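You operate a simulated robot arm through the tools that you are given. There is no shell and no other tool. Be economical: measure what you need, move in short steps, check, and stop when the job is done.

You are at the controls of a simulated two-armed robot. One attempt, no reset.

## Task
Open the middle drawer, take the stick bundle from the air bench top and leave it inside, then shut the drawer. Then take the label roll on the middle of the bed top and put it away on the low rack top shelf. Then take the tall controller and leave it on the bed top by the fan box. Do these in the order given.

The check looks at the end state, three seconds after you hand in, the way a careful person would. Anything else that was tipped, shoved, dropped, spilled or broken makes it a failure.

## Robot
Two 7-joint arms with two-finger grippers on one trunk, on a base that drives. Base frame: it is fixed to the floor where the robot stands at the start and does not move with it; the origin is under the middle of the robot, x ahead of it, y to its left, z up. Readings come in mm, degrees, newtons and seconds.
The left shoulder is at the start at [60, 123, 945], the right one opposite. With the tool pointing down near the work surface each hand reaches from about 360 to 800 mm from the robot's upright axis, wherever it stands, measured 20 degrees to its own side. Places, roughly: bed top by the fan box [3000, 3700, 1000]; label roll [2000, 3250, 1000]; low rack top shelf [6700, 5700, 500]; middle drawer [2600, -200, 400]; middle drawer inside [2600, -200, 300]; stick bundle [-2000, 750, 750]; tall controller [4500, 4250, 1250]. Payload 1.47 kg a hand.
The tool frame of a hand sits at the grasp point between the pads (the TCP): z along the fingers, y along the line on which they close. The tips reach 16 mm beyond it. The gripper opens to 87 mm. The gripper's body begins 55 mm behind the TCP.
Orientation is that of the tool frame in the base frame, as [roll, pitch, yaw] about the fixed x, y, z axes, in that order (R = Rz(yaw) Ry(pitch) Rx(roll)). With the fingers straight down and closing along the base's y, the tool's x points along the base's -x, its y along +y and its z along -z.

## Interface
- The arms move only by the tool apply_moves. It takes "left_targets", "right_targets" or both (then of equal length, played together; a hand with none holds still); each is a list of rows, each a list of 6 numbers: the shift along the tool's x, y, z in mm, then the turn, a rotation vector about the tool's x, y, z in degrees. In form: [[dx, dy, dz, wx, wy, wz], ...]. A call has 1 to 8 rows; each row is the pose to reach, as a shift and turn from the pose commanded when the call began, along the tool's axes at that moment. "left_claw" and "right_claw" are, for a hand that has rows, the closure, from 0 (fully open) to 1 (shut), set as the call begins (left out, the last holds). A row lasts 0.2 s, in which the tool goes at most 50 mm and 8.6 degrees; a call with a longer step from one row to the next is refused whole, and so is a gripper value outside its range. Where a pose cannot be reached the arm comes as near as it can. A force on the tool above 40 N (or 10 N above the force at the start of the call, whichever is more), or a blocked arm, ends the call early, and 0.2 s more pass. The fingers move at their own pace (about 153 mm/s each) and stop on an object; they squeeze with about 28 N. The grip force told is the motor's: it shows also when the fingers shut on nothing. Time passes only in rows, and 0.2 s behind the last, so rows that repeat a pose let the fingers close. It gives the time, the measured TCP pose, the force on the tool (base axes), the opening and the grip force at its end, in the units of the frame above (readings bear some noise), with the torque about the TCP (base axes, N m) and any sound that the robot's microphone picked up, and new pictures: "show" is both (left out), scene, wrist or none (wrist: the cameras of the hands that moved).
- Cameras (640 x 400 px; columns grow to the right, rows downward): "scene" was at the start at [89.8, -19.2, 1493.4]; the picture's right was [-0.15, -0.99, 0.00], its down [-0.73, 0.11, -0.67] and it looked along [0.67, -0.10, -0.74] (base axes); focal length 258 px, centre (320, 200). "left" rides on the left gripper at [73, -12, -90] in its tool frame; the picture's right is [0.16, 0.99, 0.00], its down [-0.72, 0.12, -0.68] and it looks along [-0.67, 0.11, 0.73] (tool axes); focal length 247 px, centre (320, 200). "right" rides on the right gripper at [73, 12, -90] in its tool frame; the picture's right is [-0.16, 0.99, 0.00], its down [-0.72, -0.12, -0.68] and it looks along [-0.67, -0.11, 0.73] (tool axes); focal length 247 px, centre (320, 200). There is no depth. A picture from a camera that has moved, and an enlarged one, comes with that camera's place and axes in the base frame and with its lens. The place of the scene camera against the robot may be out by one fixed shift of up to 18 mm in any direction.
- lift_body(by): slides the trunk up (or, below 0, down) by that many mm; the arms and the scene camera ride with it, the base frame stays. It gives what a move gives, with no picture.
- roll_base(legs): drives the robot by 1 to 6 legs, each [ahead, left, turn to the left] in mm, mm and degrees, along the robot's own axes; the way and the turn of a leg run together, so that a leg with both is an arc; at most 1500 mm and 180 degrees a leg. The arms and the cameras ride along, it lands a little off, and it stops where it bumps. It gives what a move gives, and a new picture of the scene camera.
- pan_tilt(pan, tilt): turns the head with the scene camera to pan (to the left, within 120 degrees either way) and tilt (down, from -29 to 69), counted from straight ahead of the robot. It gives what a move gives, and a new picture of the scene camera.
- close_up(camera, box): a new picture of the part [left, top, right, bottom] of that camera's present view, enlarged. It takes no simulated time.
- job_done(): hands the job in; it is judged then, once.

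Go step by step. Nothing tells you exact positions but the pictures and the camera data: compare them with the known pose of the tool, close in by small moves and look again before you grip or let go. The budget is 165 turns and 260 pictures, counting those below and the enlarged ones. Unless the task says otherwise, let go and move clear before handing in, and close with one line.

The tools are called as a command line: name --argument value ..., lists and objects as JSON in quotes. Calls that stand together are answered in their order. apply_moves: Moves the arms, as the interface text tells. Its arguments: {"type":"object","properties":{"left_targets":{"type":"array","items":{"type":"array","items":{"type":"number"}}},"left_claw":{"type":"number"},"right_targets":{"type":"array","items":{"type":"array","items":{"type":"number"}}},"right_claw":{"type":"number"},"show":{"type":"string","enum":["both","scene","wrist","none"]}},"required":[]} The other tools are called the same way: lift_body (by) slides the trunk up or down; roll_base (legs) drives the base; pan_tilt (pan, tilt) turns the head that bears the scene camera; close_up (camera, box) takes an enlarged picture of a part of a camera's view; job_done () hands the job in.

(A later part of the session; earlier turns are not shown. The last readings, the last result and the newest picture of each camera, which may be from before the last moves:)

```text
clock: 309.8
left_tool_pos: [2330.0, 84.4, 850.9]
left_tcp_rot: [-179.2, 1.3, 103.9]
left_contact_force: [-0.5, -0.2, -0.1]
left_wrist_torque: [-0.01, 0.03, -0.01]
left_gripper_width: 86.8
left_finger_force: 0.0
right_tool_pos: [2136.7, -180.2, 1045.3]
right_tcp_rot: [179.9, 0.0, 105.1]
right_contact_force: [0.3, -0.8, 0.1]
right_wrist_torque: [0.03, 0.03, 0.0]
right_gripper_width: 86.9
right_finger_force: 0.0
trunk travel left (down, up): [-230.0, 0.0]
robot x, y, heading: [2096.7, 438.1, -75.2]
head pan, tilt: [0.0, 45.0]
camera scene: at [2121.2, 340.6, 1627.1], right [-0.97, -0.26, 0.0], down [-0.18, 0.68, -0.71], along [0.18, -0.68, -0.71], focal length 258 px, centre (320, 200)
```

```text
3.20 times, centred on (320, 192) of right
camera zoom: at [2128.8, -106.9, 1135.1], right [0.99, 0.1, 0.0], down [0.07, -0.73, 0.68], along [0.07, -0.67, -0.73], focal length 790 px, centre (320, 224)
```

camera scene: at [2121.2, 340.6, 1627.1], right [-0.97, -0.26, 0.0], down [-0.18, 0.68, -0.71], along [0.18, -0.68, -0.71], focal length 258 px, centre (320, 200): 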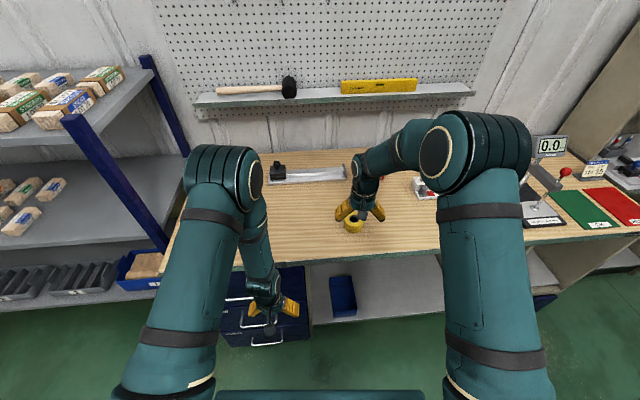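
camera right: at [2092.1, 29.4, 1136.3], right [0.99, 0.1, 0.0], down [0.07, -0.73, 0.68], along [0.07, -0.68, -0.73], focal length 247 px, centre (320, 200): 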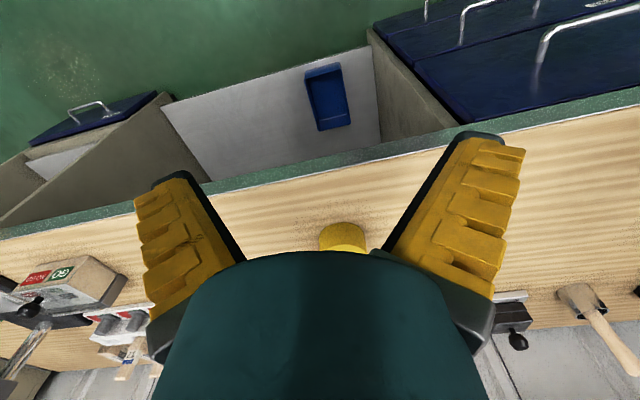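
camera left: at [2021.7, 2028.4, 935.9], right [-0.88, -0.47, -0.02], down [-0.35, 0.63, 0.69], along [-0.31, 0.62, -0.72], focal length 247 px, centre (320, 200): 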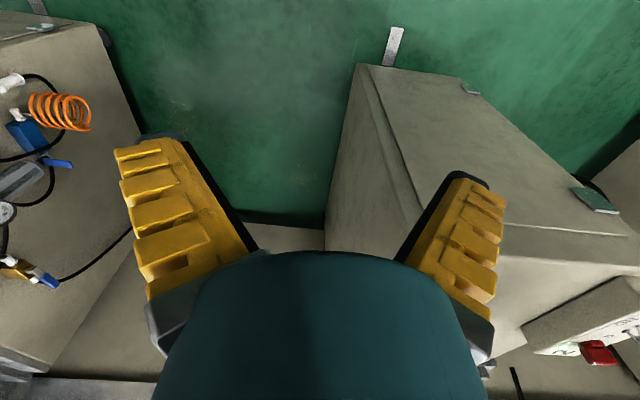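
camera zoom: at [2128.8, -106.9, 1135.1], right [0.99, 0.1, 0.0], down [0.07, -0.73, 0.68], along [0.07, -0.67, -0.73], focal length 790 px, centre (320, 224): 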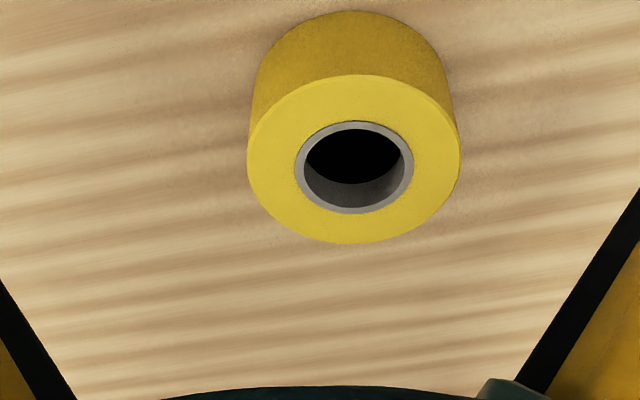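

apply_moves --right_targets '[[-38, -1, 0, 0, 0, 0], [-76, -2, 20, 0, 0, 0], [-76, -2, 60, 0, 0, 0]]' --show "wrist"

```text
clock: 310.6
left_tool_pos: [2330.0, 85.3, 851.2]
left_tcp_rot: [-179.1, 1.2, 103.9]
left_contact_force: [0.1, 0.0, -0.5]
left_wrist_torque: [0.04, 0.0, -0.02]
left_gripper_width: 87.1
left_finger_force: 0.1
right_tool_pos: [2151.9, -250.8, 986.8]
right_tcp_rot: [179.8, 0.1, 105.2]
right_contact_force: [0.2, 0.6, -0.8]
right_wrist_torque: [-0.03, -0.02, 0.01]
right_gripper_width: 87.1
right_finger_force: 0.0
trunk travel left (down, up): [-230.0, 0.0]
robot x, y, heading: [2095.5, 438.6, -75.3]
head pan, tilt: [0.0, 45.0]
camera right: at [2144.6, -177.6, 1077.4], right [0.99, 0.1, 0.0], down [0.07, -0.73, 0.68], along [0.07, -0.68, -0.73], focal length 247 px, centre (320, 200)
```

right: 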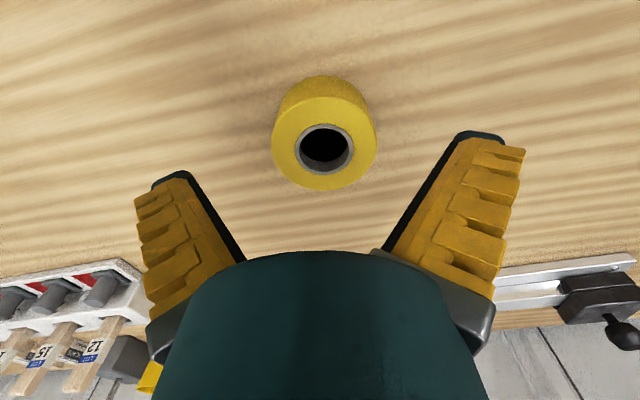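

apply_moves --right_targets '[[-7, 2, 10, 0, 0, 0], [-7, 2, 40, 0, 0, 0], [-7, 2, 60, 0, 0, 0], [-7, 2, 68, 0, 0, 0]]' --show "wrist"

```text
clock: 311.6
left_tool_pos: [2330.1, 85.0, 851.0]
left_tcp_rot: [-179.1, 1.3, 104.0]
left_contact_force: [-0.6, -0.7, -0.1]
left_wrist_torque: [0.0, 0.0, 0.03]
left_gripper_width: 86.9
left_finger_force: 0.0
right_tool_pos: [2157.7, -260.0, 917.8]
right_tcp_rot: [179.8, 0.0, 105.1]
right_contact_force: [-0.6, 0.7, -0.3]
right_wrist_torque: [0.01, -0.03, 0.04]
right_gripper_width: 87.1
right_finger_force: 0.1
trunk travel left (down, up): [-230.0, 0.0]
robot x, y, heading: [2092.7, 435.3, -75.1]
head pan, tilt: [0.0, 45.0]
camera right: at [2150.0, -186.9, 1007.5], right [0.99, 0.1, 0.0], down [0.07, -0.73, 0.68], along [0.07, -0.68, -0.73], focal length 247 px, centre (320, 200)
```

right: 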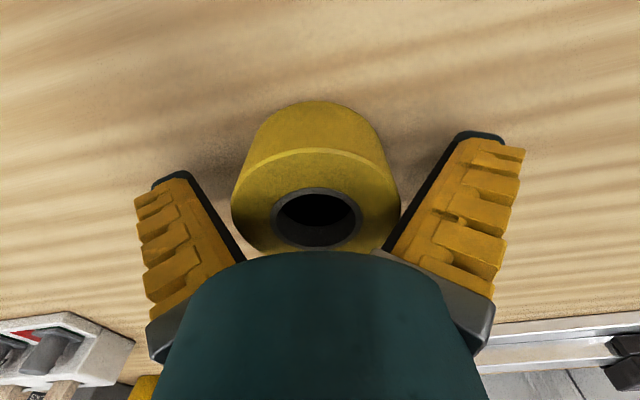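

apply_moves --right_targets '[[0, 0, 0, 0, 0, 0], [0, 0, 0, 0, 0, 0], [0, 0, 0, 0, 0, 0]]' --right_claw 1 --show "none"

apply_moves --right_targets '[[0, 0, -40, 0, 0, 0], [0, 0, -85, 0, 0, 0], [20, 0, -130, 0, 0, 0], [60, 0, -150, 0, 0, 0], [100, 0, -160, 0, 0, 0], [140, 0, -160, 0, 0, 0], [180, 0, -160, 0, 0, 0], [210, 0, -160, 0, 0, 0]]'

```text
clock: 312.4
left_tool_pos: [2330.4, 85.0, 850.7]
left_tcp_rot: [-179.1, 1.3, 103.8]
left_contact_force: [-0.2, 0.5, 0.1]
left_wrist_torque: [0.03, 0.0, -0.02]
left_gripper_width: 86.9
left_finger_force: 0.1
right_tool_pos: [2158.3, -260.1, 918.2]
right_tcp_rot: [179.9, 0.0, 105.2]
right_contact_force: [0.9, -0.7, 0.8]
right_wrist_torque: [0.05, -0.04, -0.03]
right_gripper_width: 70.6
right_finger_force: 27.7
trunk travel left (down, up): [-230.0, 0.0]
robot x, y, heading: [2093.7, 438.2, -74.9]
head pan, tilt: [0.0, 45.0]
```

```text
clock: 314.2
left_tool_pos: [2330.1, 86.4, 851.1]
left_tcp_rot: [-179.1, 1.3, 104.0]
left_contact_force: [-0.7, 0.0, -0.6]
left_wrist_torque: [-0.04, -0.01, -0.01]
left_gripper_width: 87.0
left_finger_force: 0.0
right_tool_pos: [2107.1, -57.9, 1079.0]
right_tcp_rot: [179.8, 0.0, 105.0]
right_contact_force: [0.1, -0.1, -0.2]
right_wrist_torque: [0.0, -0.01, -0.01]
right_gripper_width: 70.3
right_finger_force: 27.9
trunk travel left (down, up): [-230.0, 0.0]
robot x, y, heading: [2095.4, 439.8, -75.0]
head pan, tilt: [0.0, 45.0]
camera scene: at [2120.8, 342.8, 1627.2], right [-0.97, -0.26, 0.0], down [-0.18, 0.68, -0.71], along [0.18, -0.68, -0.71], focal length 258 px, centre (320, 200)
camera right: at [2097.3, 16.1, 1168.6], right [0.99, 0.1, 0.0], down [0.07, -0.73, 0.68], along [0.07, -0.68, -0.73], focal length 247 px, centre (320, 200)
```

scene: 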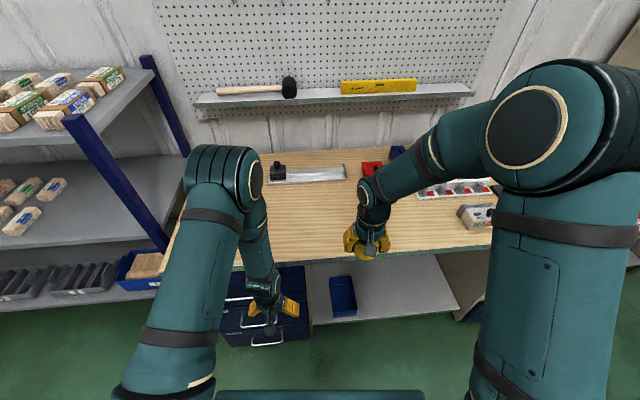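
right: 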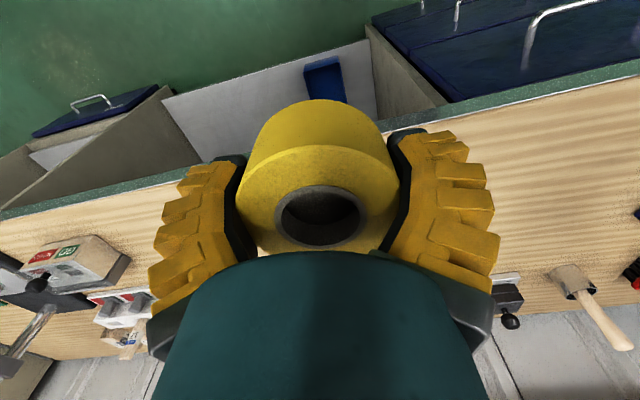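

A solid, centred grip at 70 mm. I'll back off and lower the right arm into the narrow travel pose.

roll_base --legs '[[-300, 0, 5]]'

apply_moves --right_targets '[[10, -10, 42, 0, 0, 0], [20, -20, 84, 0, 0, 0], [30, -30, 126, 0, 0, 0], [40, -40, 168, 0, 0, 0], [50, -45, 205, 0, 0, 0]]' --show "none"

roll_base --legs '[[0, 0, -89]]'

pan_tilt --pan 0 --tilt 25

```text
clock: 316.2
left_tool_pos: [2268.3, 393.3, 851.7]
left_tcp_rot: [-179.2, 1.4, 108.8]
left_contact_force: [0.1, 0.2, -0.5]
left_wrist_torque: [0.02, 0.01, 0.01]
left_gripper_width: 87.1
left_finger_force: 0.0
right_tool_pos: [2057.4, 232.8, 1078.3]
right_tcp_rot: [179.8, 0.0, 110.0]
right_contact_force: [-0.5, -0.5, -1.1]
right_wrist_torque: [-0.01, -0.02, -0.01]
right_gripper_width: 70.2
right_finger_force: 28.8
trunk travel left (down, up): [-230.0, 0.0]
robot x, y, heading: [2002.8, 726.5, -70.0]
head pan, tilt: [0.0, 45.0]
camera scene: at [2037.9, 633.0, 1627.2], right [-0.94, -0.34, 0.0], down [-0.24, 0.66, -0.71], along [0.24, -0.67, -0.71], focal length 258 px, centre (320, 200)
```

scene: 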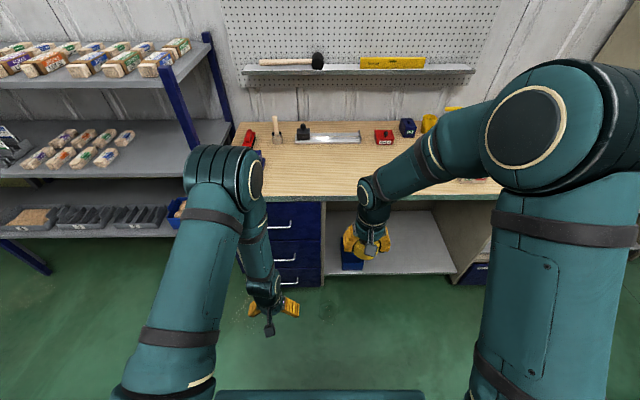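

```text
clock: 317.4
left_tool_pos: [2270.2, 394.1, 850.4]
left_tcp_rot: [-179.1, 1.2, 108.9]
left_contact_force: [-0.1, -0.3, -0.2]
left_wrist_torque: [0.02, -0.02, 0.01]
left_gripper_width: 86.8
left_finger_force: 0.1
right_tool_pos: [1999.0, 262.9, 873.8]
right_tcp_rot: [179.9, -0.1, 110.0]
right_contact_force: [-0.4, 0.6, -0.5]
right_wrist_torque: [0.0, 0.02, 0.01]
right_gripper_width: 69.9
right_finger_force: 27.7
trunk travel left (down, up): [-230.0, 0.0]
robot x, y, heading: [2006.8, 725.5, -70.2]
head pan, tilt: [0.0, 45.0]
```

```text
clock: 321.5
left_tool_pos: [1693.1, 438.1, 850.2]
left_tcp_rot: [-179.1, 1.4, 23.0]
left_contact_force: [0.2, 0.0, 0.8]
left_wrist_torque: [-0.03, 0.0, 0.0]
left_gripper_width: 87.2
left_finger_force: 0.0
right_tool_pos: [1545.1, 699.4, 874.0]
right_tcp_rot: [179.9, 0.0, 24.1]
right_contact_force: [-0.6, 0.6, -0.9]
right_wrist_torque: [0.01, 0.03, -0.06]
right_gripper_width: 69.6
right_finger_force: 27.9
trunk travel left (down, up): [-230.0, 0.0]
robot x, y, heading: [2002.7, 727.9, -156.1]
head pan, tilt: [0.0, 45.0]
camera scene: at [1923.6, 681.1, 1627.2], right [-0.41, 0.91, 0.0], down [0.65, 0.29, -0.71], along [-0.65, -0.29, -0.71], focal length 258 px, centre (320, 200)
```

scene: 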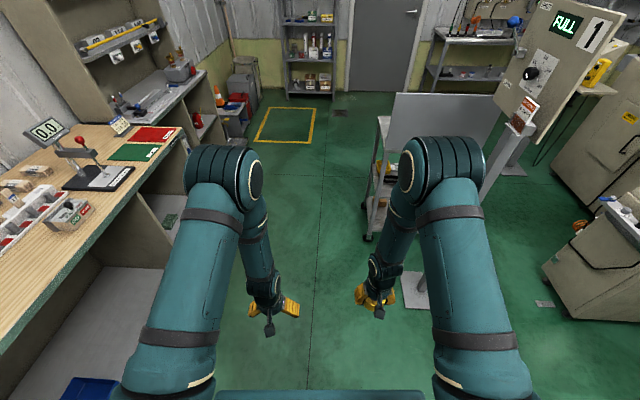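

```text
clock: 322.3
left_tool_pos: [1694.5, 437.9, 851.4]
left_tcp_rot: [-179.1, 1.4, 23.0]
left_contact_force: [0.2, -0.1, 0.1]
left_wrist_torque: [-0.03, 0.0, -0.01]
left_gripper_width: 86.8
left_finger_force: 0.0
right_tool_pos: [1543.9, 699.3, 875.1]
right_tcp_rot: [179.9, 0.0, 24.2]
right_contact_force: [-0.8, 0.0, -0.6]
right_wrist_torque: [-0.01, 0.0, 0.0]
right_gripper_width: 70.1
right_finger_force: 27.4
trunk travel left (down, up): [-230.0, 0.0]
robot x, y, heading: [2003.6, 726.7, -156.0]
head pan, tilt: [0.0, 25.0]
camera scene: at [1913.8, 676.5, 1657.7], right [-0.41, 0.91, 0.0], down [0.39, 0.17, -0.91], along [-0.83, -0.37, -0.42], focal length 258 px, centre (320, 200)
```

scene: 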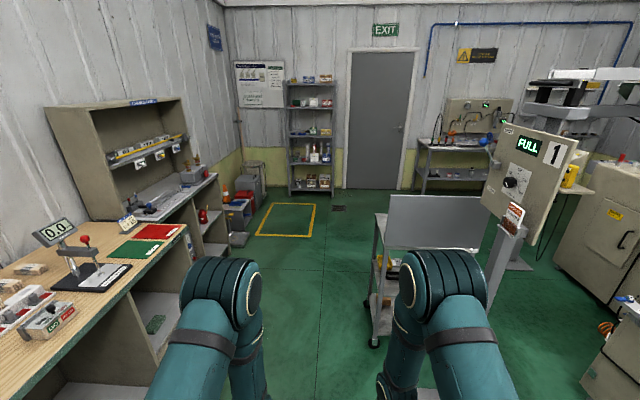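

roll_base --legs '[[0, 0, -4], [800, 330, 0], [1350, 0, 0], [700, -600, 0], [150, -900, 0]]'

pan_tilt --pan -90 --tilt 20

```text
clock: 347.1
left_tool_pos: [-1541.4, 582.6, 850.3]
left_tcp_rot: [-179.1, 1.3, 15.9]
left_contact_force: [1.0, -0.9, 0.2]
left_wrist_torque: [0.0, 0.01, -0.01]
left_gripper_width: 86.8
left_finger_force: 0.0
right_tool_pos: [-1658.8, 858.9, 873.2]
right_tcp_rot: [179.8, -0.2, 17.2]
right_contact_force: [-0.1, -0.9, -0.5]
right_wrist_torque: [0.03, 0.0, -0.02]
right_gripper_width: 68.3
right_finger_force: 28.4
trunk travel left (down, up): [-230.0, 0.0]
robot x, y, heading: [-1199.1, 829.7, -162.8]
head pan, tilt: [0.0, 25.0]
camera scene: at [-1294.5, 792.4, 1657.7], right [-0.29, 0.96, 0.0], down [0.4, 0.12, -0.91], along [-0.87, -0.26, -0.42], focal length 258 px, centre (320, 200)
```

scene: 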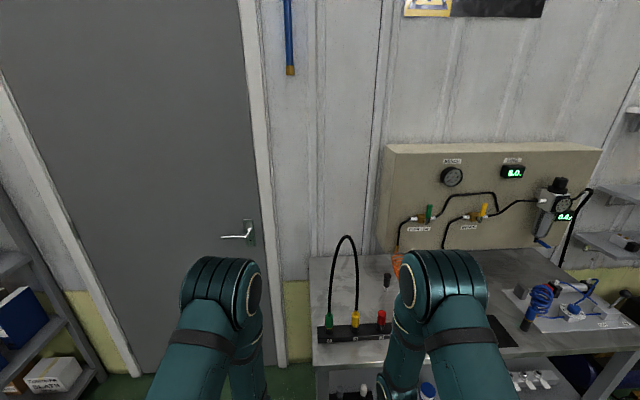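

```text
clock: 348.8
left_tool_pos: [-1542.9, 583.2, 851.6]
left_tcp_rot: [-179.1, 1.3, 16.0]
left_contact_force: [0.5, 0.6, 0.2]
left_wrist_torque: [0.0, 0.01, 0.01]
left_gripper_width: 87.2
left_finger_force: 0.1
right_tool_pos: [-1659.5, 859.4, 873.6]
right_tcp_rot: [179.8, -0.1, 17.2]
right_contact_force: [0.3, 0.1, -1.0]
right_wrist_torque: [0.0, 0.02, -0.01]
right_gripper_width: 68.1
right_finger_force: 27.8
trunk travel left (down, up): [-230.0, 0.0]
robot x, y, heading: [-1196.0, 829.3, -163.2]
head pan, tilt: [-90.0, 20.0]
camera scene: at [-1233.6, 908.2, 1665.8], right [0.96, 0.29, 0.0], down [0.1, -0.33, -0.94], along [-0.27, 0.9, -0.34], focal length 258 px, centre (320, 200)
```

scene: 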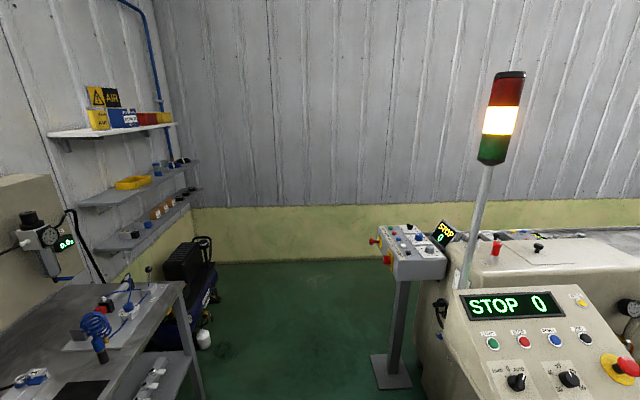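

The path behind the line is open between the compressor and the second pedestal. I'll slide through and then turn along the rear strip.

roll_base --legs '[[75, -300, 0], [45, -800, 0], [45, -950, 0]]'

pan_tilt --pan -120 --tilt 25

```text
clock: 367.0
left_tool_pos: [-2276.6, 2466.1, 851.7]
left_tcp_rot: [-179.0, 1.3, 15.7]
left_contact_force: [0.2, 0.6, -0.2]
left_wrist_torque: [-0.02, -0.01, 0.0]
left_gripper_width: 87.2
left_finger_force: 0.1
right_tool_pos: [-2391.7, 2743.5, 874.8]
right_tcp_rot: [179.8, 0.0, 16.9]
right_contact_force: [-0.4, 0.0, -0.4]
right_wrist_torque: [-0.01, -0.05, 0.04]
right_gripper_width: 67.1
right_finger_force: 27.8
trunk travel left (down, up): [-230.0, 0.0]
robot x, y, heading: [-1932.0, 2711.8, -163.3]
head pan, tilt: [-90.0, 20.0]
camera scene: at [-1965.1, 2790.6, 1665.8], right [0.96, 0.29, 0.0], down [0.1, -0.33, -0.94], along [-0.27, 0.9, -0.34], focal length 258 px, centre (320, 200)
```

scene: 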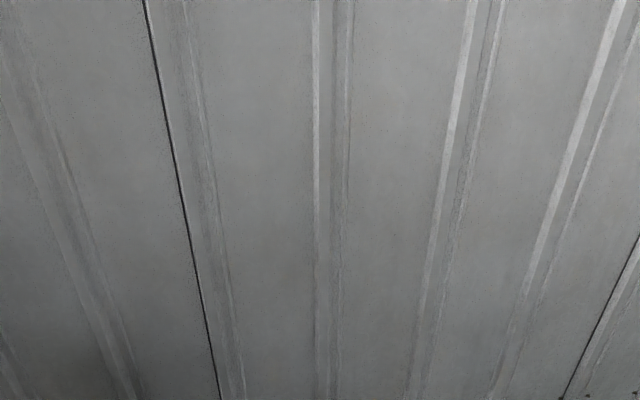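

```text
clock: 367.9
left_tool_pos: [-2274.9, 2466.1, 852.1]
left_tcp_rot: [-179.2, 1.3, 15.8]
left_contact_force: [-0.2, 0.8, 1.0]
left_wrist_torque: [-0.04, 0.03, 0.0]
left_gripper_width: 87.1
left_finger_force: 0.0
right_tool_pos: [-2391.7, 2743.2, 874.7]
right_tcp_rot: [179.8, -0.2, 17.0]
right_contact_force: [0.2, -0.2, -1.1]
right_wrist_torque: [0.03, 0.0, 0.02]
right_gripper_width: 67.0
right_finger_force: 28.1
trunk travel left (down, up): [-230.0, 0.0]
robot x, y, heading: [-1926.1, 2713.8, -163.5]
head pan, tilt: [-120.0, 25.0]
camera scene: at [-1917.2, 2791.0, 1657.8], right [0.97, -0.23, 0.0], down [-0.1, -0.41, -0.91], along [0.21, 0.88, -0.42], focal length 258 px, centre (320, 200)
```

scene: 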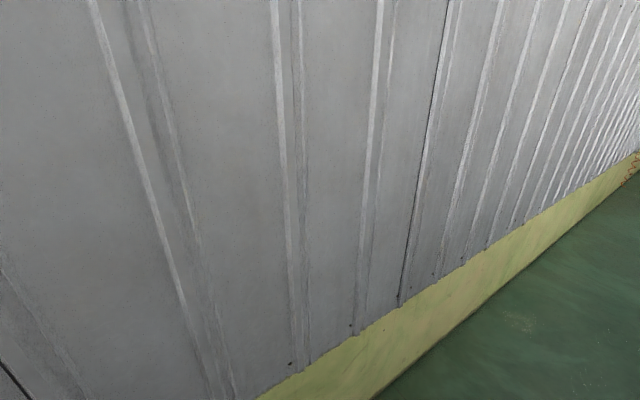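

roll_base --legs '[[0, 0, 92], [0, 0, 91.5]]'

pan_tilt --pan 0 --tilt 20

```text
clock: 376.1
left_tool_pos: [-1598.8, 2975.0, 850.6]
left_tcp_rot: [-179.1, 1.3, -161.2]
left_contact_force: [-0.3, -0.4, -0.1]
left_wrist_torque: [-0.02, -0.03, 0.01]
left_gripper_width: 87.1
left_finger_force: 0.1
right_tool_pos: [-1468.6, 2705.7, 874.4]
right_tcp_rot: [179.7, 0.0, -160.1]
right_contact_force: [-0.3, -0.6, -0.1]
right_wrist_torque: [0.0, 0.01, 0.0]
right_gripper_width: 66.6
right_finger_force: 28.3
trunk travel left (down, up): [-230.0, 0.0]
robot x, y, heading: [-1929.4, 2709.2, 19.8]
head pan, tilt: [-120.0, 25.0]
camera scene: at [-1935.5, 2617.0, 1657.8], right [-0.98, 0.18, 0.0], down [0.07, 0.42, -0.91], along [-0.16, -0.89, -0.42], focal length 258 px, centre (320, 200)
```

scene: 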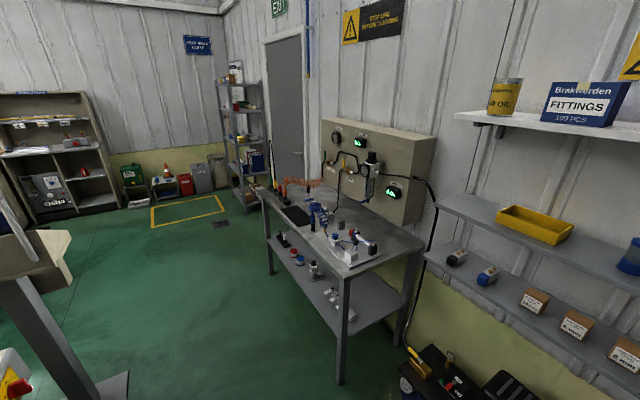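

```text
clock: 378.1
left_tool_pos: [-1598.3, 2975.8, 851.8]
left_tcp_rot: [-179.2, 1.4, -161.2]
left_contact_force: [1.0, -0.2, 0.8]
left_wrist_torque: [0.0, -0.02, 0.05]
left_gripper_width: 87.2
left_finger_force: 0.0
right_tool_pos: [-1468.0, 2705.9, 874.2]
right_tcp_rot: [179.9, -0.1, -160.0]
right_contact_force: [-0.5, 0.3, -1.5]
right_wrist_torque: [-0.02, -0.02, -0.01]
right_gripper_width: 66.6
right_finger_force: 28.2
trunk travel left (down, up): [-230.0, 0.0]
robot x, y, heading: [-1931.2, 2711.3, 19.8]
head pan, tilt: [0.0, 20.0]
camera scene: at [-1831.5, 2739.1, 1665.8], right [0.34, -0.94, 0.0], down [-0.32, -0.12, -0.94], along [0.88, 0.32, -0.34], focal length 258 px, centre (320, 200)
```

scene: 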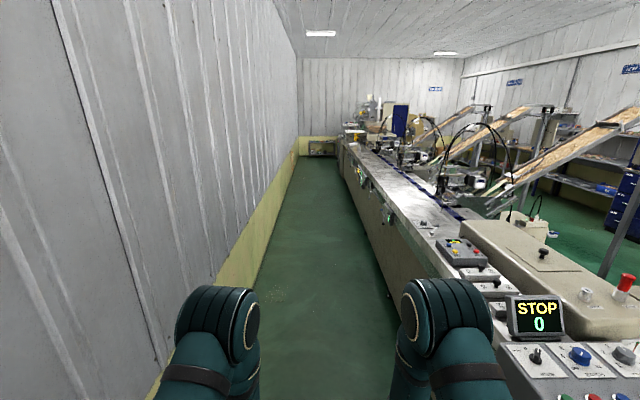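

The rear strip is clear all the way to the low rack. I'll drive along it.

roll_base --legs '[[1400, 10, 0], [1400, 10, 0], [1400, 10, 0]]'

roll_base --legs '[[1400, 0, 0], [1400, 0, 0]]'

```text
clock: 398.2
left_tool_pos: [2350.5, 4414.9, 852.9]
left_tcp_rot: [-179.2, 1.4, -162.2]
left_contact_force: [0.3, -1.2, 0.1]
left_wrist_torque: [0.01, 0.01, -0.01]
left_gripper_width: 86.8
left_finger_force: 0.0
right_tool_pos: [2476.8, 4142.7, 873.5]
right_tcp_rot: [179.8, 0.0, -161.0]
right_contact_force: [0.3, -0.1, -1.2]
right_wrist_torque: [-0.01, -0.02, -0.02]
right_gripper_width: 65.2
right_finger_force: 27.8
trunk travel left (down, up): [-230.0, 0.0]
robot x, y, heading: [2014.6, 4156.0, 18.8]
head pan, tilt: [0.0, 20.0]
camera scene: at [2114.4, 4183.0, 1665.8], right [0.32, -0.95, 0.0], down [-0.32, -0.11, -0.94], along [0.89, 0.3, -0.34], focal length 258 px, centre (320, 200)
```

scene: 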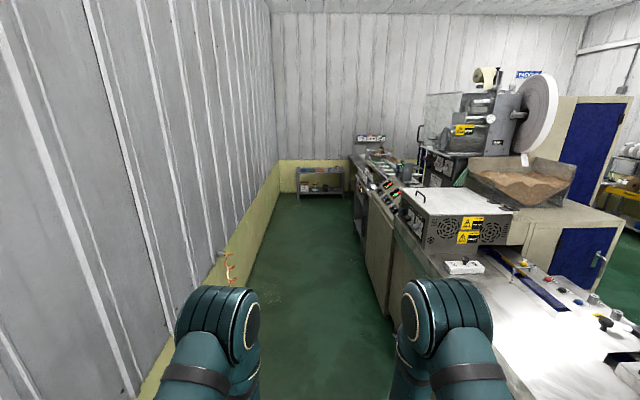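

```text
clock: 411.6
left_tool_pos: [4935.9, 5396.5, 851.8]
left_tcp_rot: [-179.2, 1.3, -160.1]
left_contact_force: [0.0, 0.5, 0.1]
left_wrist_torque: [-0.01, 0.03, 0.01]
left_gripper_width: 86.8
left_finger_force: 0.1
right_tool_pos: [5072.2, 5128.4, 873.7]
right_tcp_rot: [179.8, -0.1, -158.8]
right_contact_force: [-0.3, 0.3, -0.8]
right_wrist_torque: [0.02, -0.02, 0.01]
right_gripper_width: 64.8
right_finger_force: 28.3
trunk travel left (down, up): [-230.0, 0.0]
robot x, y, heading: [4608.0, 5127.0, 21.2]
head pan, tilt: [0.0, 20.0]
camera scene: at [4708.3, 5154.8, 1665.8], right [0.36, -0.93, 0.0], down [-0.32, -0.12, -0.94], along [0.88, 0.34, -0.34], focal length 258 px, centre (320, 200)
```

scene: 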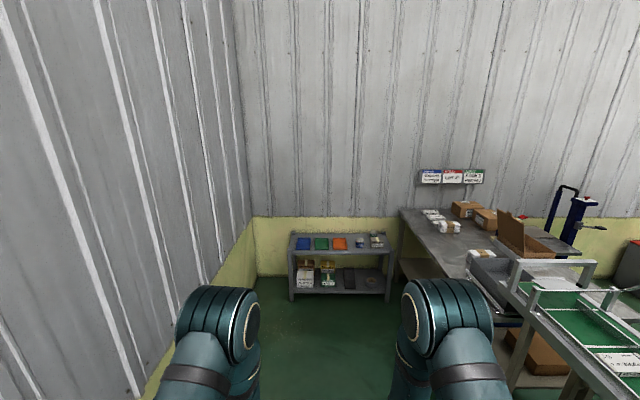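

close_up --camera "scene" --box '[275, 215, 405, 305]'

```text
4.44 times, centred on (340, 260) of scene
camera zoom: at [4708.3, 5154.8, 1665.8], right [0.36, -0.93, 0.0], down [-0.32, -0.12, -0.94], along [0.88, 0.34, -0.34], focal length 1146 px, centre (231, -67)
```

zoom: 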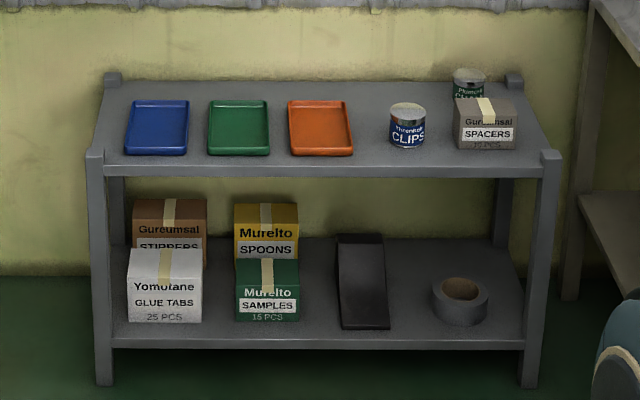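

The rack top is free behind and left of the CLIPS can, near (6750, 5620). I'll drive up to it.

roll_base --legs '[[0, 0, -1.2], [1390, -95, 0]]'

pan_tilt --pan 0 --tilt 50

```text
clock: 418.8
left_tool_pos: [6239.7, 5757.5, 851.8]
left_tcp_rot: [-179.1, 1.3, -161.2]
left_contact_force: [1.0, -0.4, 1.2]
left_wrist_torque: [-0.03, 0.02, 0.0]
left_gripper_width: 86.9
left_finger_force: 0.0
right_tool_pos: [6369.6, 5486.6, 872.8]
right_tcp_rot: [179.8, -0.1, -160.0]
right_contact_force: [-0.1, -0.3, -0.9]
right_wrist_torque: [0.02, -0.04, -0.03]
right_gripper_width: 64.6
right_finger_force: 28.3
trunk travel left (down, up): [-230.0, 0.0]
robot x, y, heading: [5907.2, 5494.0, 20.1]
head pan, tilt: [0.0, 20.0]
camera scene: at [6007.3, 5520.9, 1665.8], right [0.34, -0.94, 0.0], down [-0.32, -0.12, -0.94], along [0.88, 0.32, -0.34], focal length 258 px, centre (320, 200)
```

scene: 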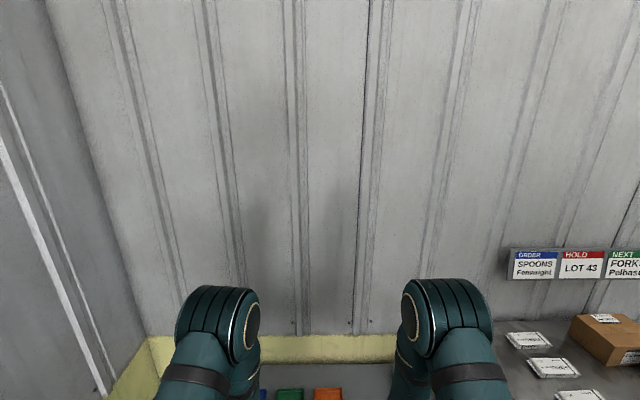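

```text
clock: 419.7
left_tool_pos: [6239.1, 5756.0, 851.5]
left_tcp_rot: [-179.1, 1.3, -161.2]
left_contact_force: [0.7, -0.1, 0.6]
left_wrist_torque: [0.0, -0.02, -0.05]
left_gripper_width: 87.0
left_finger_force: 0.0
right_tool_pos: [6370.8, 5486.3, 873.6]
right_tcp_rot: [179.8, -0.1, -160.0]
right_contact_force: [0.0, -0.2, -1.4]
right_wrist_torque: [0.03, 0.0, 0.0]
right_gripper_width: 64.5
right_finger_force: 28.2
trunk travel left (down, up): [-230.0, 0.0]
robot x, y, heading: [5908.2, 5492.0, 19.6]
head pan, tilt: [0.0, 50.0]
camera scene: at [5991.9, 5515.3, 1620.3], right [0.34, -0.94, 0.0], down [-0.72, -0.26, -0.64], along [0.6, 0.22, -0.77], focal length 258 px, centre (320, 200)
```

scene: 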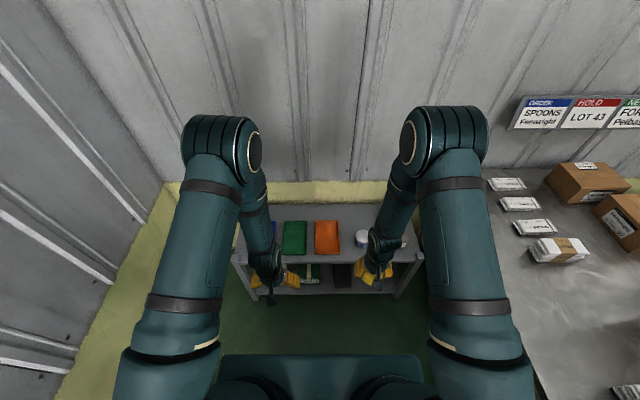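

roll_base --legs '[[130, 0, 0]]'

apply_moves --right_targets '[[-45, 0, 0, 0, 0, 0], [-90, 0, 0, 0, 0, 0], [-135, 0, 0, 0, 0, 0], [-180, 0, 0, 0, 0, 0], [-225, 0, 0, 0, 0, 0], [-260, 0, 0, 0, 0, 0]]'

```text
clock: 421.0
left_tool_pos: [6365.1, 5802.0, 850.8]
left_tcp_rot: [-179.0, 1.2, -161.3]
left_contact_force: [0.6, 0.2, -0.8]
left_wrist_torque: [0.01, 0.05, -0.03]
left_gripper_width: 86.9
left_finger_force: 0.0
right_tool_pos: [6496.3, 5531.5, 872.8]
right_tcp_rot: [179.8, -0.1, -160.0]
right_contact_force: [0.3, -0.2, -0.4]
right_wrist_torque: [-0.01, 0.04, 0.03]
right_gripper_width: 64.1
right_finger_force: 28.0
trunk travel left (down, up): [-230.0, 0.0]
robot x, y, heading: [6032.2, 5542.3, 19.8]
head pan, tilt: [0.0, 50.0]
camera scene: at [6118.0, 5560.8, 1620.1], right [0.34, -0.94, 0.0], down [-0.72, -0.26, -0.64], along [0.6, 0.22, -0.77], focal length 258 px, centre (320, 200)
```

scene: 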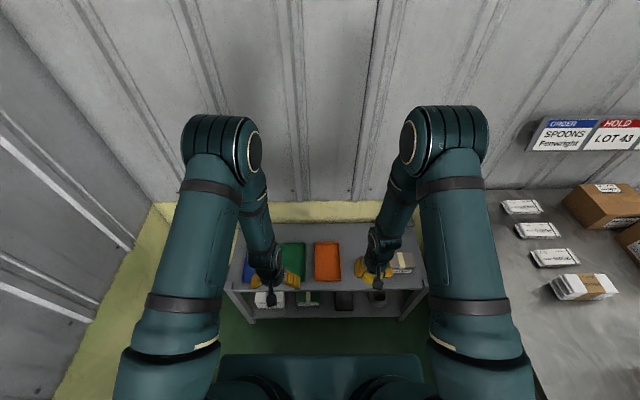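

```text
clock: 422.4
left_tool_pos: [6365.2, 5802.0, 850.2]
left_tcp_rot: [-179.1, 1.3, -161.1]
left_contact_force: [1.3, -0.1, 0.8]
left_wrist_torque: [-0.03, 0.02, 0.0]
left_gripper_width: 87.2
left_finger_force: 0.1
right_tool_pos: [6737.2, 5620.9, 875.9]
right_tcp_rot: [179.8, -0.2, -160.0]
right_contact_force: [0.5, 0.1, 0.2]
right_wrist_torque: [-0.02, 0.03, 0.0]
right_gripper_width: 64.2
right_finger_force: 28.0
trunk travel left (down, up): [-230.0, 0.0]
robot x, y, heading: [6036.0, 5540.1, 19.7]
head pan, tilt: [0.0, 50.0]
camera scene: at [6117.2, 5560.2, 1620.2], right [0.34, -0.94, 0.0], down [-0.72, -0.26, -0.64], along [0.6, 0.22, -0.77], focal length 258 px, centre (320, 200)
camera right: at [6664.5, 5607.0, 966.4], right [-0.19, 0.98, 0.0], down [0.72, 0.14, 0.68], along [0.66, 0.13, -0.74], focal length 247 px, centre (320, 200)
```

scene: 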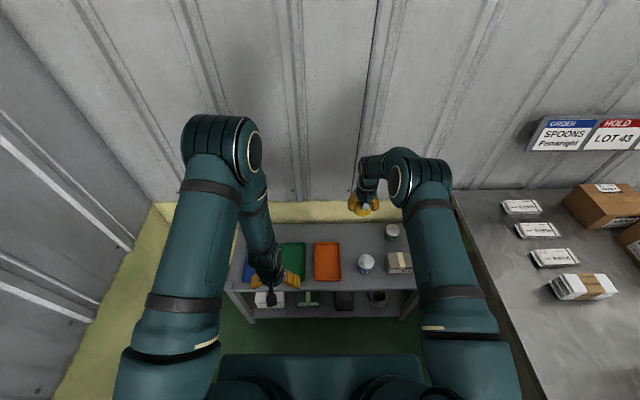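
right: 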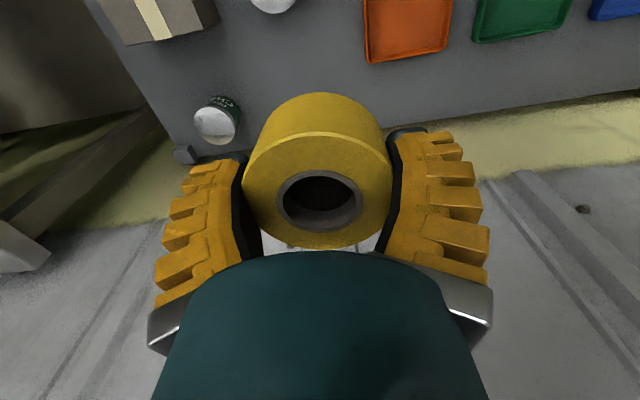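

The hand is above the free spot between the orange tray and the cans. I'll lower the trunk, then descend gently.

lift_body --by -200

apply_moves --right_targets '[[0, 0, 15, 0, 0, 0], [0, 0, 30, 0, 0, 0], [0, 0, 42, 0, 0, 0]]'

```text
clock: 424.6
left_tool_pos: [6364.1, 5802.5, 651.4]
left_tcp_rot: [-179.0, 1.3, -161.2]
left_contact_force: [-0.1, -0.3, 0.0]
left_wrist_torque: [0.03, -0.01, 0.03]
left_gripper_width: 86.9
left_finger_force: 0.1
right_tool_pos: [6736.6, 5622.2, 678.0]
right_tcp_rot: [179.9, -0.1, -160.0]
right_contact_force: [-0.1, 0.7, -0.2]
right_wrist_torque: [0.0, -0.02, 0.03]
right_gripper_width: 64.1
right_finger_force: 28.5
trunk travel left (down, up): [-30.0, 200.0]
robot x, y, heading: [6033.2, 5535.8, 19.5]
head pan, tilt: [0.0, 50.0]
```

```text
clock: 425.4
left_tool_pos: [6364.2, 5801.3, 652.0]
left_tcp_rot: [-179.2, 1.3, -161.2]
left_contact_force: [-0.7, 0.3, -0.9]
left_wrist_torque: [0.04, -0.02, -0.03]
left_gripper_width: 86.9
left_finger_force: 0.0
right_tool_pos: [6736.4, 5618.7, 635.6]
right_tcp_rot: [179.8, 0.0, -160.0]
right_contact_force: [-0.4, -0.4, -0.3]
right_wrist_torque: [-0.01, 0.0, 0.01]
right_gripper_width: 64.2
right_finger_force: 28.1
trunk travel left (down, up): [-30.0, 200.0]
robot x, y, heading: [6031.9, 5537.8, 19.7]
head pan, tilt: [0.0, 50.0]
camera scene: at [6116.5, 5560.3, 1420.2], right [0.34, -0.94, 0.0], down [-0.72, -0.26, -0.64], along [0.6, 0.22, -0.77], focal length 258 px, centre (320, 200)
camera right: at [6663.6, 5605.9, 725.2], right [-0.19, 0.98, 0.0], down [0.72, 0.14, 0.68], along [0.67, 0.13, -0.73], focal length 247 px, centre (320, 200)
```

scene: 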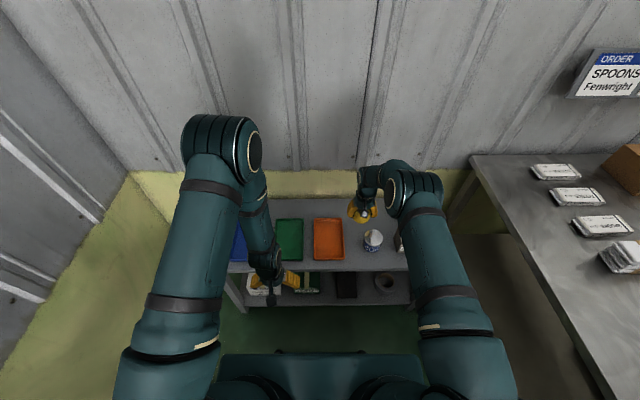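
right: 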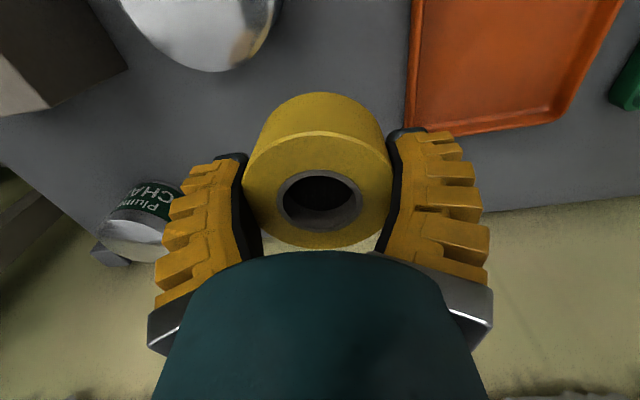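

apply_moves --right_targets '[[-8, -8, 5, 0, 0, 0], [-8, -8, 18, 0, 0, 0], [-8, -8, 30, 0, 0, 0], [-8, -8, 38, 0, 0, 0], [-8, -8, 45, 0, 0, 0], [-8, -8, 51, 0, 0, 0], [-8, -8, 57, 0, 0, 0], [-8, -8, 63, 0, 0, 0]]' --show "wrist"

```text
clock: 427.2
left_tool_pos: [6364.6, 5801.7, 650.8]
left_tcp_rot: [-179.1, 1.3, -161.2]
left_contact_force: [0.1, -0.5, 0.5]
left_wrist_torque: [0.02, 0.01, 0.0]
left_gripper_width: 87.0
left_finger_force: 0.0
right_tool_pos: [6745.6, 5616.0, 571.5]
right_tcp_rot: [179.8, -0.1, -159.9]
right_contact_force: [0.1, 0.3, -0.3]
right_wrist_torque: [0.0, 0.0, 0.01]
right_gripper_width: 64.0
right_finger_force: 28.4
trunk travel left (down, up): [-30.0, 200.0]
robot x, y, heading: [6033.7, 5539.9, 19.8]
head pan, tilt: [0.0, 50.0]
camera right: at [6673.4, 5602.6, 661.8], right [-0.19, 0.98, 0.0], down [0.72, 0.14, 0.68], along [0.67, 0.13, -0.73], focal length 247 px, centre (320, 200)
```

right: 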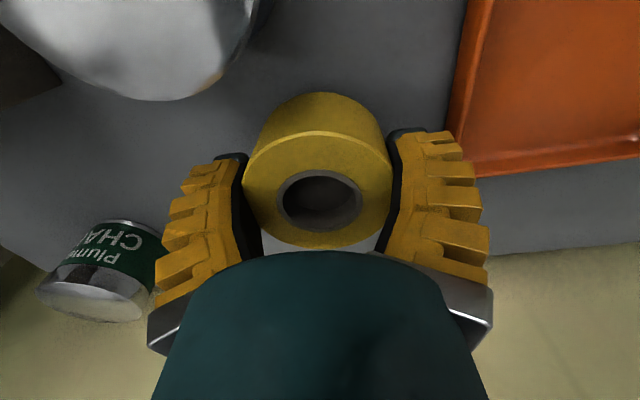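

apply_moves --right_targets '[[0, 0, 5, 0, 0, 0], [0, 0, 10, 0, 0, 0], [0, 0, 15, 0, 0, 0], [0, 0, 19, 0, 0, 0], [0, 0, 23, 0, 0, 0], [0, 0, 27, 0, 0, 0], [0, 0, 31, 0, 0, 0], [0, 0, 35, 0, 0, 0]]' --show "wrist"

```text
clock: 429.0
left_tool_pos: [6364.7, 5801.7, 652.0]
left_tcp_rot: [-179.1, 1.5, -161.2]
left_contact_force: [-0.3, 0.0, -0.2]
left_wrist_torque: [0.0, 0.03, -0.02]
left_gripper_width: 87.1
left_finger_force: 0.0
right_tool_pos: [6748.1, 5618.1, 542.1]
right_tcp_rot: [179.8, 0.5, -160.0]
right_contact_force: [9.0, 4.1, 26.5]
right_wrist_torque: [0.03, -0.03, -0.06]
right_gripper_width: 66.9
right_finger_force: 27.7
trunk travel left (down, up): [-30.0, 200.0]
robot x, y, heading: [6031.9, 5539.7, 19.6]
head pan, tilt: [0.0, 50.0]
camera right: at [6674.1, 5603.9, 631.9], right [-0.19, 0.98, 0.0], down [0.71, 0.13, 0.69], along [0.67, 0.13, -0.73], focal length 247 px, centre (320, 200)
```

right: 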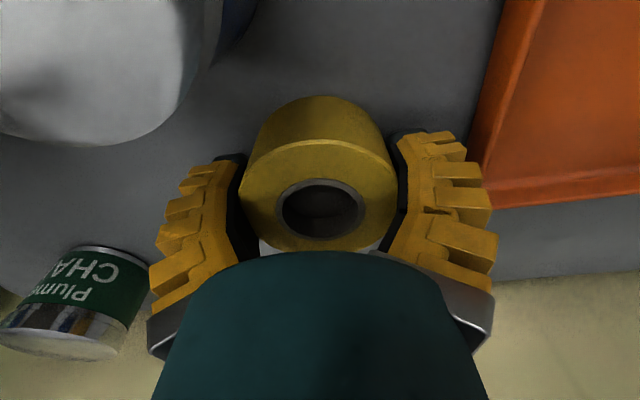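

Contact with the shelf. I'll ease up slightly, open, and rise straight up.

apply_moves --right_targets '[[0, 0, -4, 0, 0, 0]]' --show "none"

apply_moves --right_targets '[[0, 0, 0, 0, 0, 0], [0, 0, 0, 0, 0, 0], [0, 0, 0, 0, 0, 0]]' --right_claw 0.05 --show "wrist"

```text
clock: 429.4
left_tool_pos: [6364.5, 5801.4, 652.0]
left_tcp_rot: [-179.1, 1.5, -161.2]
left_contact_force: [0.1, 0.0, -0.8]
left_wrist_torque: [0.0, 0.04, -0.04]
left_gripper_width: 87.1
left_finger_force: 0.1
right_tool_pos: [6746.1, 5617.3, 542.8]
right_tcp_rot: [179.8, 0.1, -160.0]
right_contact_force: [7.8, 4.8, 20.2]
right_wrist_torque: [0.21, -0.48, 0.02]
right_gripper_width: 66.9
right_finger_force: 28.0
trunk travel left (down, up): [-30.0, 200.0]
robot x, y, heading: [6035.9, 5543.9, 19.9]
head pan, tilt: [0.0, 50.0]
```

```text
clock: 430.2
left_tool_pos: [6365.3, 5802.7, 650.7]
left_tcp_rot: [-179.0, 1.2, -161.2]
left_contact_force: [-1.0, 0.2, 0.2]
left_wrist_torque: [0.02, 0.04, 0.0]
left_gripper_width: 87.0
left_finger_force: 0.1
right_tool_pos: [6745.8, 5616.7, 540.4]
right_tcp_rot: [179.8, -0.1, -160.0]
right_contact_force: [1.3, -0.2, 0.4]
right_wrist_torque: [-0.02, 0.01, -0.01]
right_gripper_width: 83.7
right_finger_force: 0.7
trunk travel left (down, up): [-30.0, 200.0]
robot x, y, heading: [6032.7, 5537.3, 19.8]
head pan, tilt: [0.0, 50.0]
camera right: at [6673.6, 5603.1, 630.7], right [-0.19, 0.98, 0.0], down [0.72, 0.14, 0.68], along [0.67, 0.13, -0.73], focal length 247 px, centre (320, 200)
```

right: 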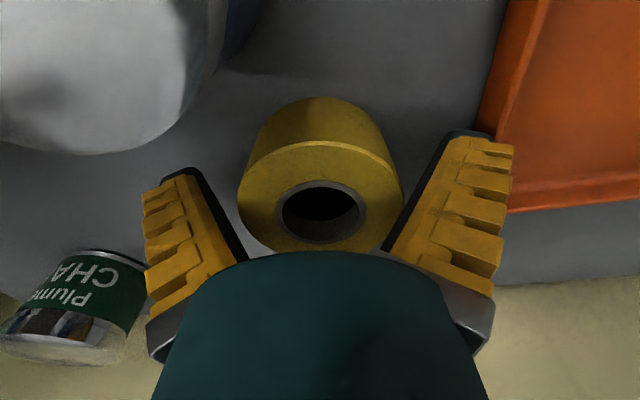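

The roll stands upright on the shelf. I rise straight up and check.

apply_moves --right_targets '[[0, 0, -40, 0, 0, 0], [0, 0, -85, 0, 0, 0], [0, 0, -130, 0, 0, 0]]' --show "none"

lift_body --by 200

apply_moves --right_targets '[[45, 0, 0, 0, 0, 0], [90, 0, 0, 0, 0, 0], [135, 0, 0, 0, 0, 0], [180, 0, 0, 0, 0, 0], [225, 0, 0, 0, 0, 0], [260, 0, 0, 0, 0, 0]]'

```text
clock: 431.0
left_tool_pos: [6365.0, 5802.3, 651.4]
left_tcp_rot: [-179.1, 1.3, -161.1]
left_contact_force: [-0.2, -0.1, -0.9]
left_wrist_torque: [0.02, 0.02, -0.01]
left_gripper_width: 87.1
left_finger_force: 0.1
right_tool_pos: [6746.7, 5616.3, 668.8]
right_tcp_rot: [179.8, -0.1, -160.0]
right_contact_force: [0.2, 0.4, -1.3]
right_wrist_torque: [0.01, -0.04, -0.01]
right_gripper_width: 83.9
right_finger_force: 0.6
trunk travel left (down, up): [-30.0, 200.0]
robot x, y, heading: [6031.3, 5536.2, 19.9]
head pan, tilt: [0.0, 50.0]
```

```text
clock: 433.1
left_tool_pos: [6363.2, 5801.4, 849.8]
left_tcp_rot: [-179.2, 1.3, -161.3]
left_contact_force: [0.3, 0.6, -0.2]
left_wrist_torque: [0.01, 0.0, 0.02]
left_gripper_width: 86.9
left_finger_force: 0.1
right_tool_pos: [6749.4, 5616.4, 869.2]
right_tcp_rot: [179.8, -0.1, -160.0]
right_contact_force: [0.7, -0.6, -0.5]
right_wrist_torque: [-0.01, -0.01, 0.0]
right_gripper_width: 83.9
right_finger_force: 1.3
trunk travel left (down, up): [-230.0, 0.0]
robot x, y, heading: [6036.4, 5537.1, 20.0]
head pan, tilt: [0.0, 50.0]
```

```text
clock: 434.5
left_tool_pos: [6364.9, 5802.4, 850.9]
left_tcp_rot: [-179.2, 1.3, -161.2]
left_contact_force: [-0.9, -1.4, 0.0]
left_wrist_torque: [-0.03, -0.03, 0.01]
left_gripper_width: 86.9
left_finger_force: 0.2
right_tool_pos: [6502.1, 5529.5, 867.7]
right_tcp_rot: [179.8, -0.1, -160.0]
right_contact_force: [-0.2, 0.5, 0.1]
right_wrist_torque: [-0.02, -0.03, 0.01]
right_gripper_width: 83.7
right_finger_force: 0.5
trunk travel left (down, up): [-230.0, 0.0]
robot x, y, heading: [6031.8, 5538.1, 19.8]
head pan, tilt: [0.0, 50.0]
camera scene: at [6115.9, 5560.2, 1620.3], right [0.34, -0.94, 0.0], down [-0.72, -0.26, -0.64], along [0.6, 0.22, -0.77], focal length 258 px, centre (320, 200)
camera right: at [6429.9, 5515.5, 958.1], right [-0.19, 0.98, 0.0], down [0.72, 0.14, 0.68], along [0.67, 0.13, -0.73], focal length 247 px, centre (320, 200)
```

scene: 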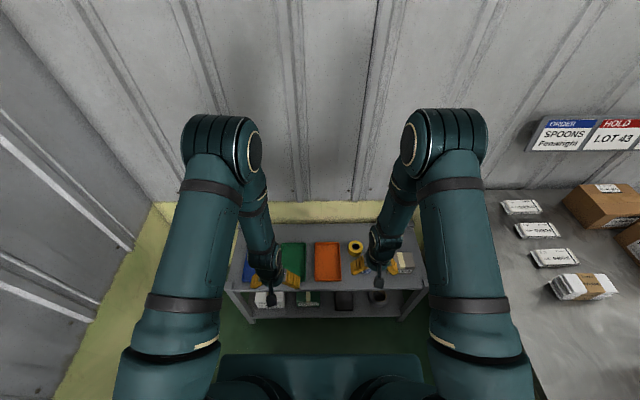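
right: 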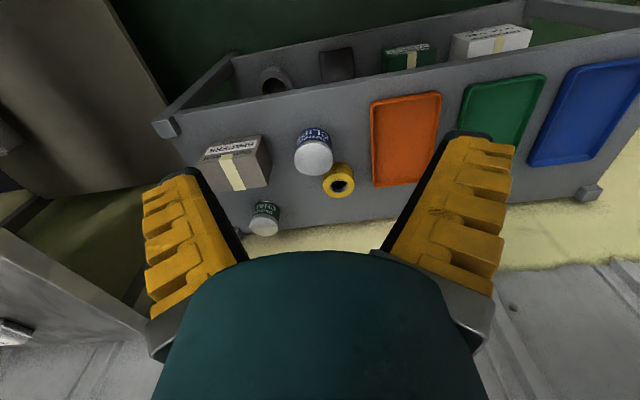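

The roll is put away and everything around it stands. Next I back along the rear strip to look for the tall controller.

roll_base --legs '[[-500, 80, 0], [-900, 0, 0]]'

pan_tilt --pan -110 --tilt 20

```text
clock: 441.9
left_tool_pos: [5010.3, 5391.3, 850.7]
left_tcp_rot: [-179.1, 1.2, -160.6]
left_contact_force: [-0.1, -0.6, -0.7]
left_wrist_torque: [-0.03, -0.01, -0.02]
left_gripper_width: 87.2
left_finger_force: 0.1
right_tool_pos: [5152.8, 5120.3, 867.7]
right_tcp_rot: [179.9, -0.1, -159.4]
right_contact_force: [0.1, -0.3, 0.4]
right_wrist_torque: [0.03, -0.01, 0.05]
right_gripper_width: 83.5
right_finger_force: 0.7
trunk travel left (down, up): [-230.0, 0.0]
robot x, y, heading: [4682.7, 5122.7, 20.5]
head pan, tilt: [0.0, 50.0]
camera scene: at [4765.9, 5146.9, 1620.3], right [0.35, -0.94, 0.0], down [-0.72, -0.27, -0.64], along [0.6, 0.22, -0.77], focal length 258 px, centre (320, 200)
```

scene: 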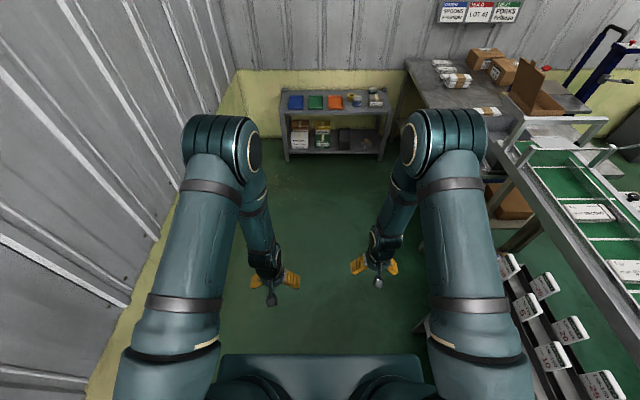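

```text
clock: 443.8
left_tool_pos: [5010.4, 5392.9, 851.7]
left_tcp_rot: [-179.1, 1.3, -160.6]
left_contact_force: [0.1, 0.0, 0.1]
left_wrist_torque: [0.0, 0.0, -0.02]
left_gripper_width: 87.2
left_finger_force: 0.0
right_tool_pos: [5154.3, 5120.7, 867.3]
right_tcp_rot: [179.7, -0.1, -159.4]
right_contact_force: [0.3, 0.1, 0.0]
right_wrist_torque: [0.01, 0.01, -0.02]
right_gripper_width: 83.8
right_finger_force: 0.3
trunk travel left (down, up): [-230.0, 0.0]
robot x, y, heading: [4681.4, 5122.7, 20.6]
head pan, tilt: [-110.0, 20.0]
camera scene: at [4695.0, 5027.0, 1665.8], right [-1.0, -0.01, 0.0], down [0.0, 0.34, -0.94], along [0.01, -0.94, -0.34], focal length 258 px, centre (320, 200)
```

scene: 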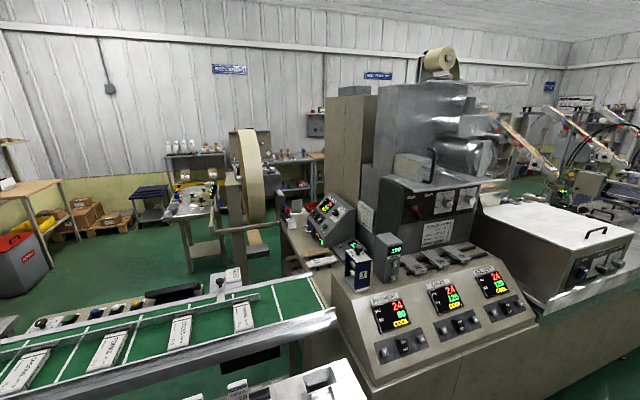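

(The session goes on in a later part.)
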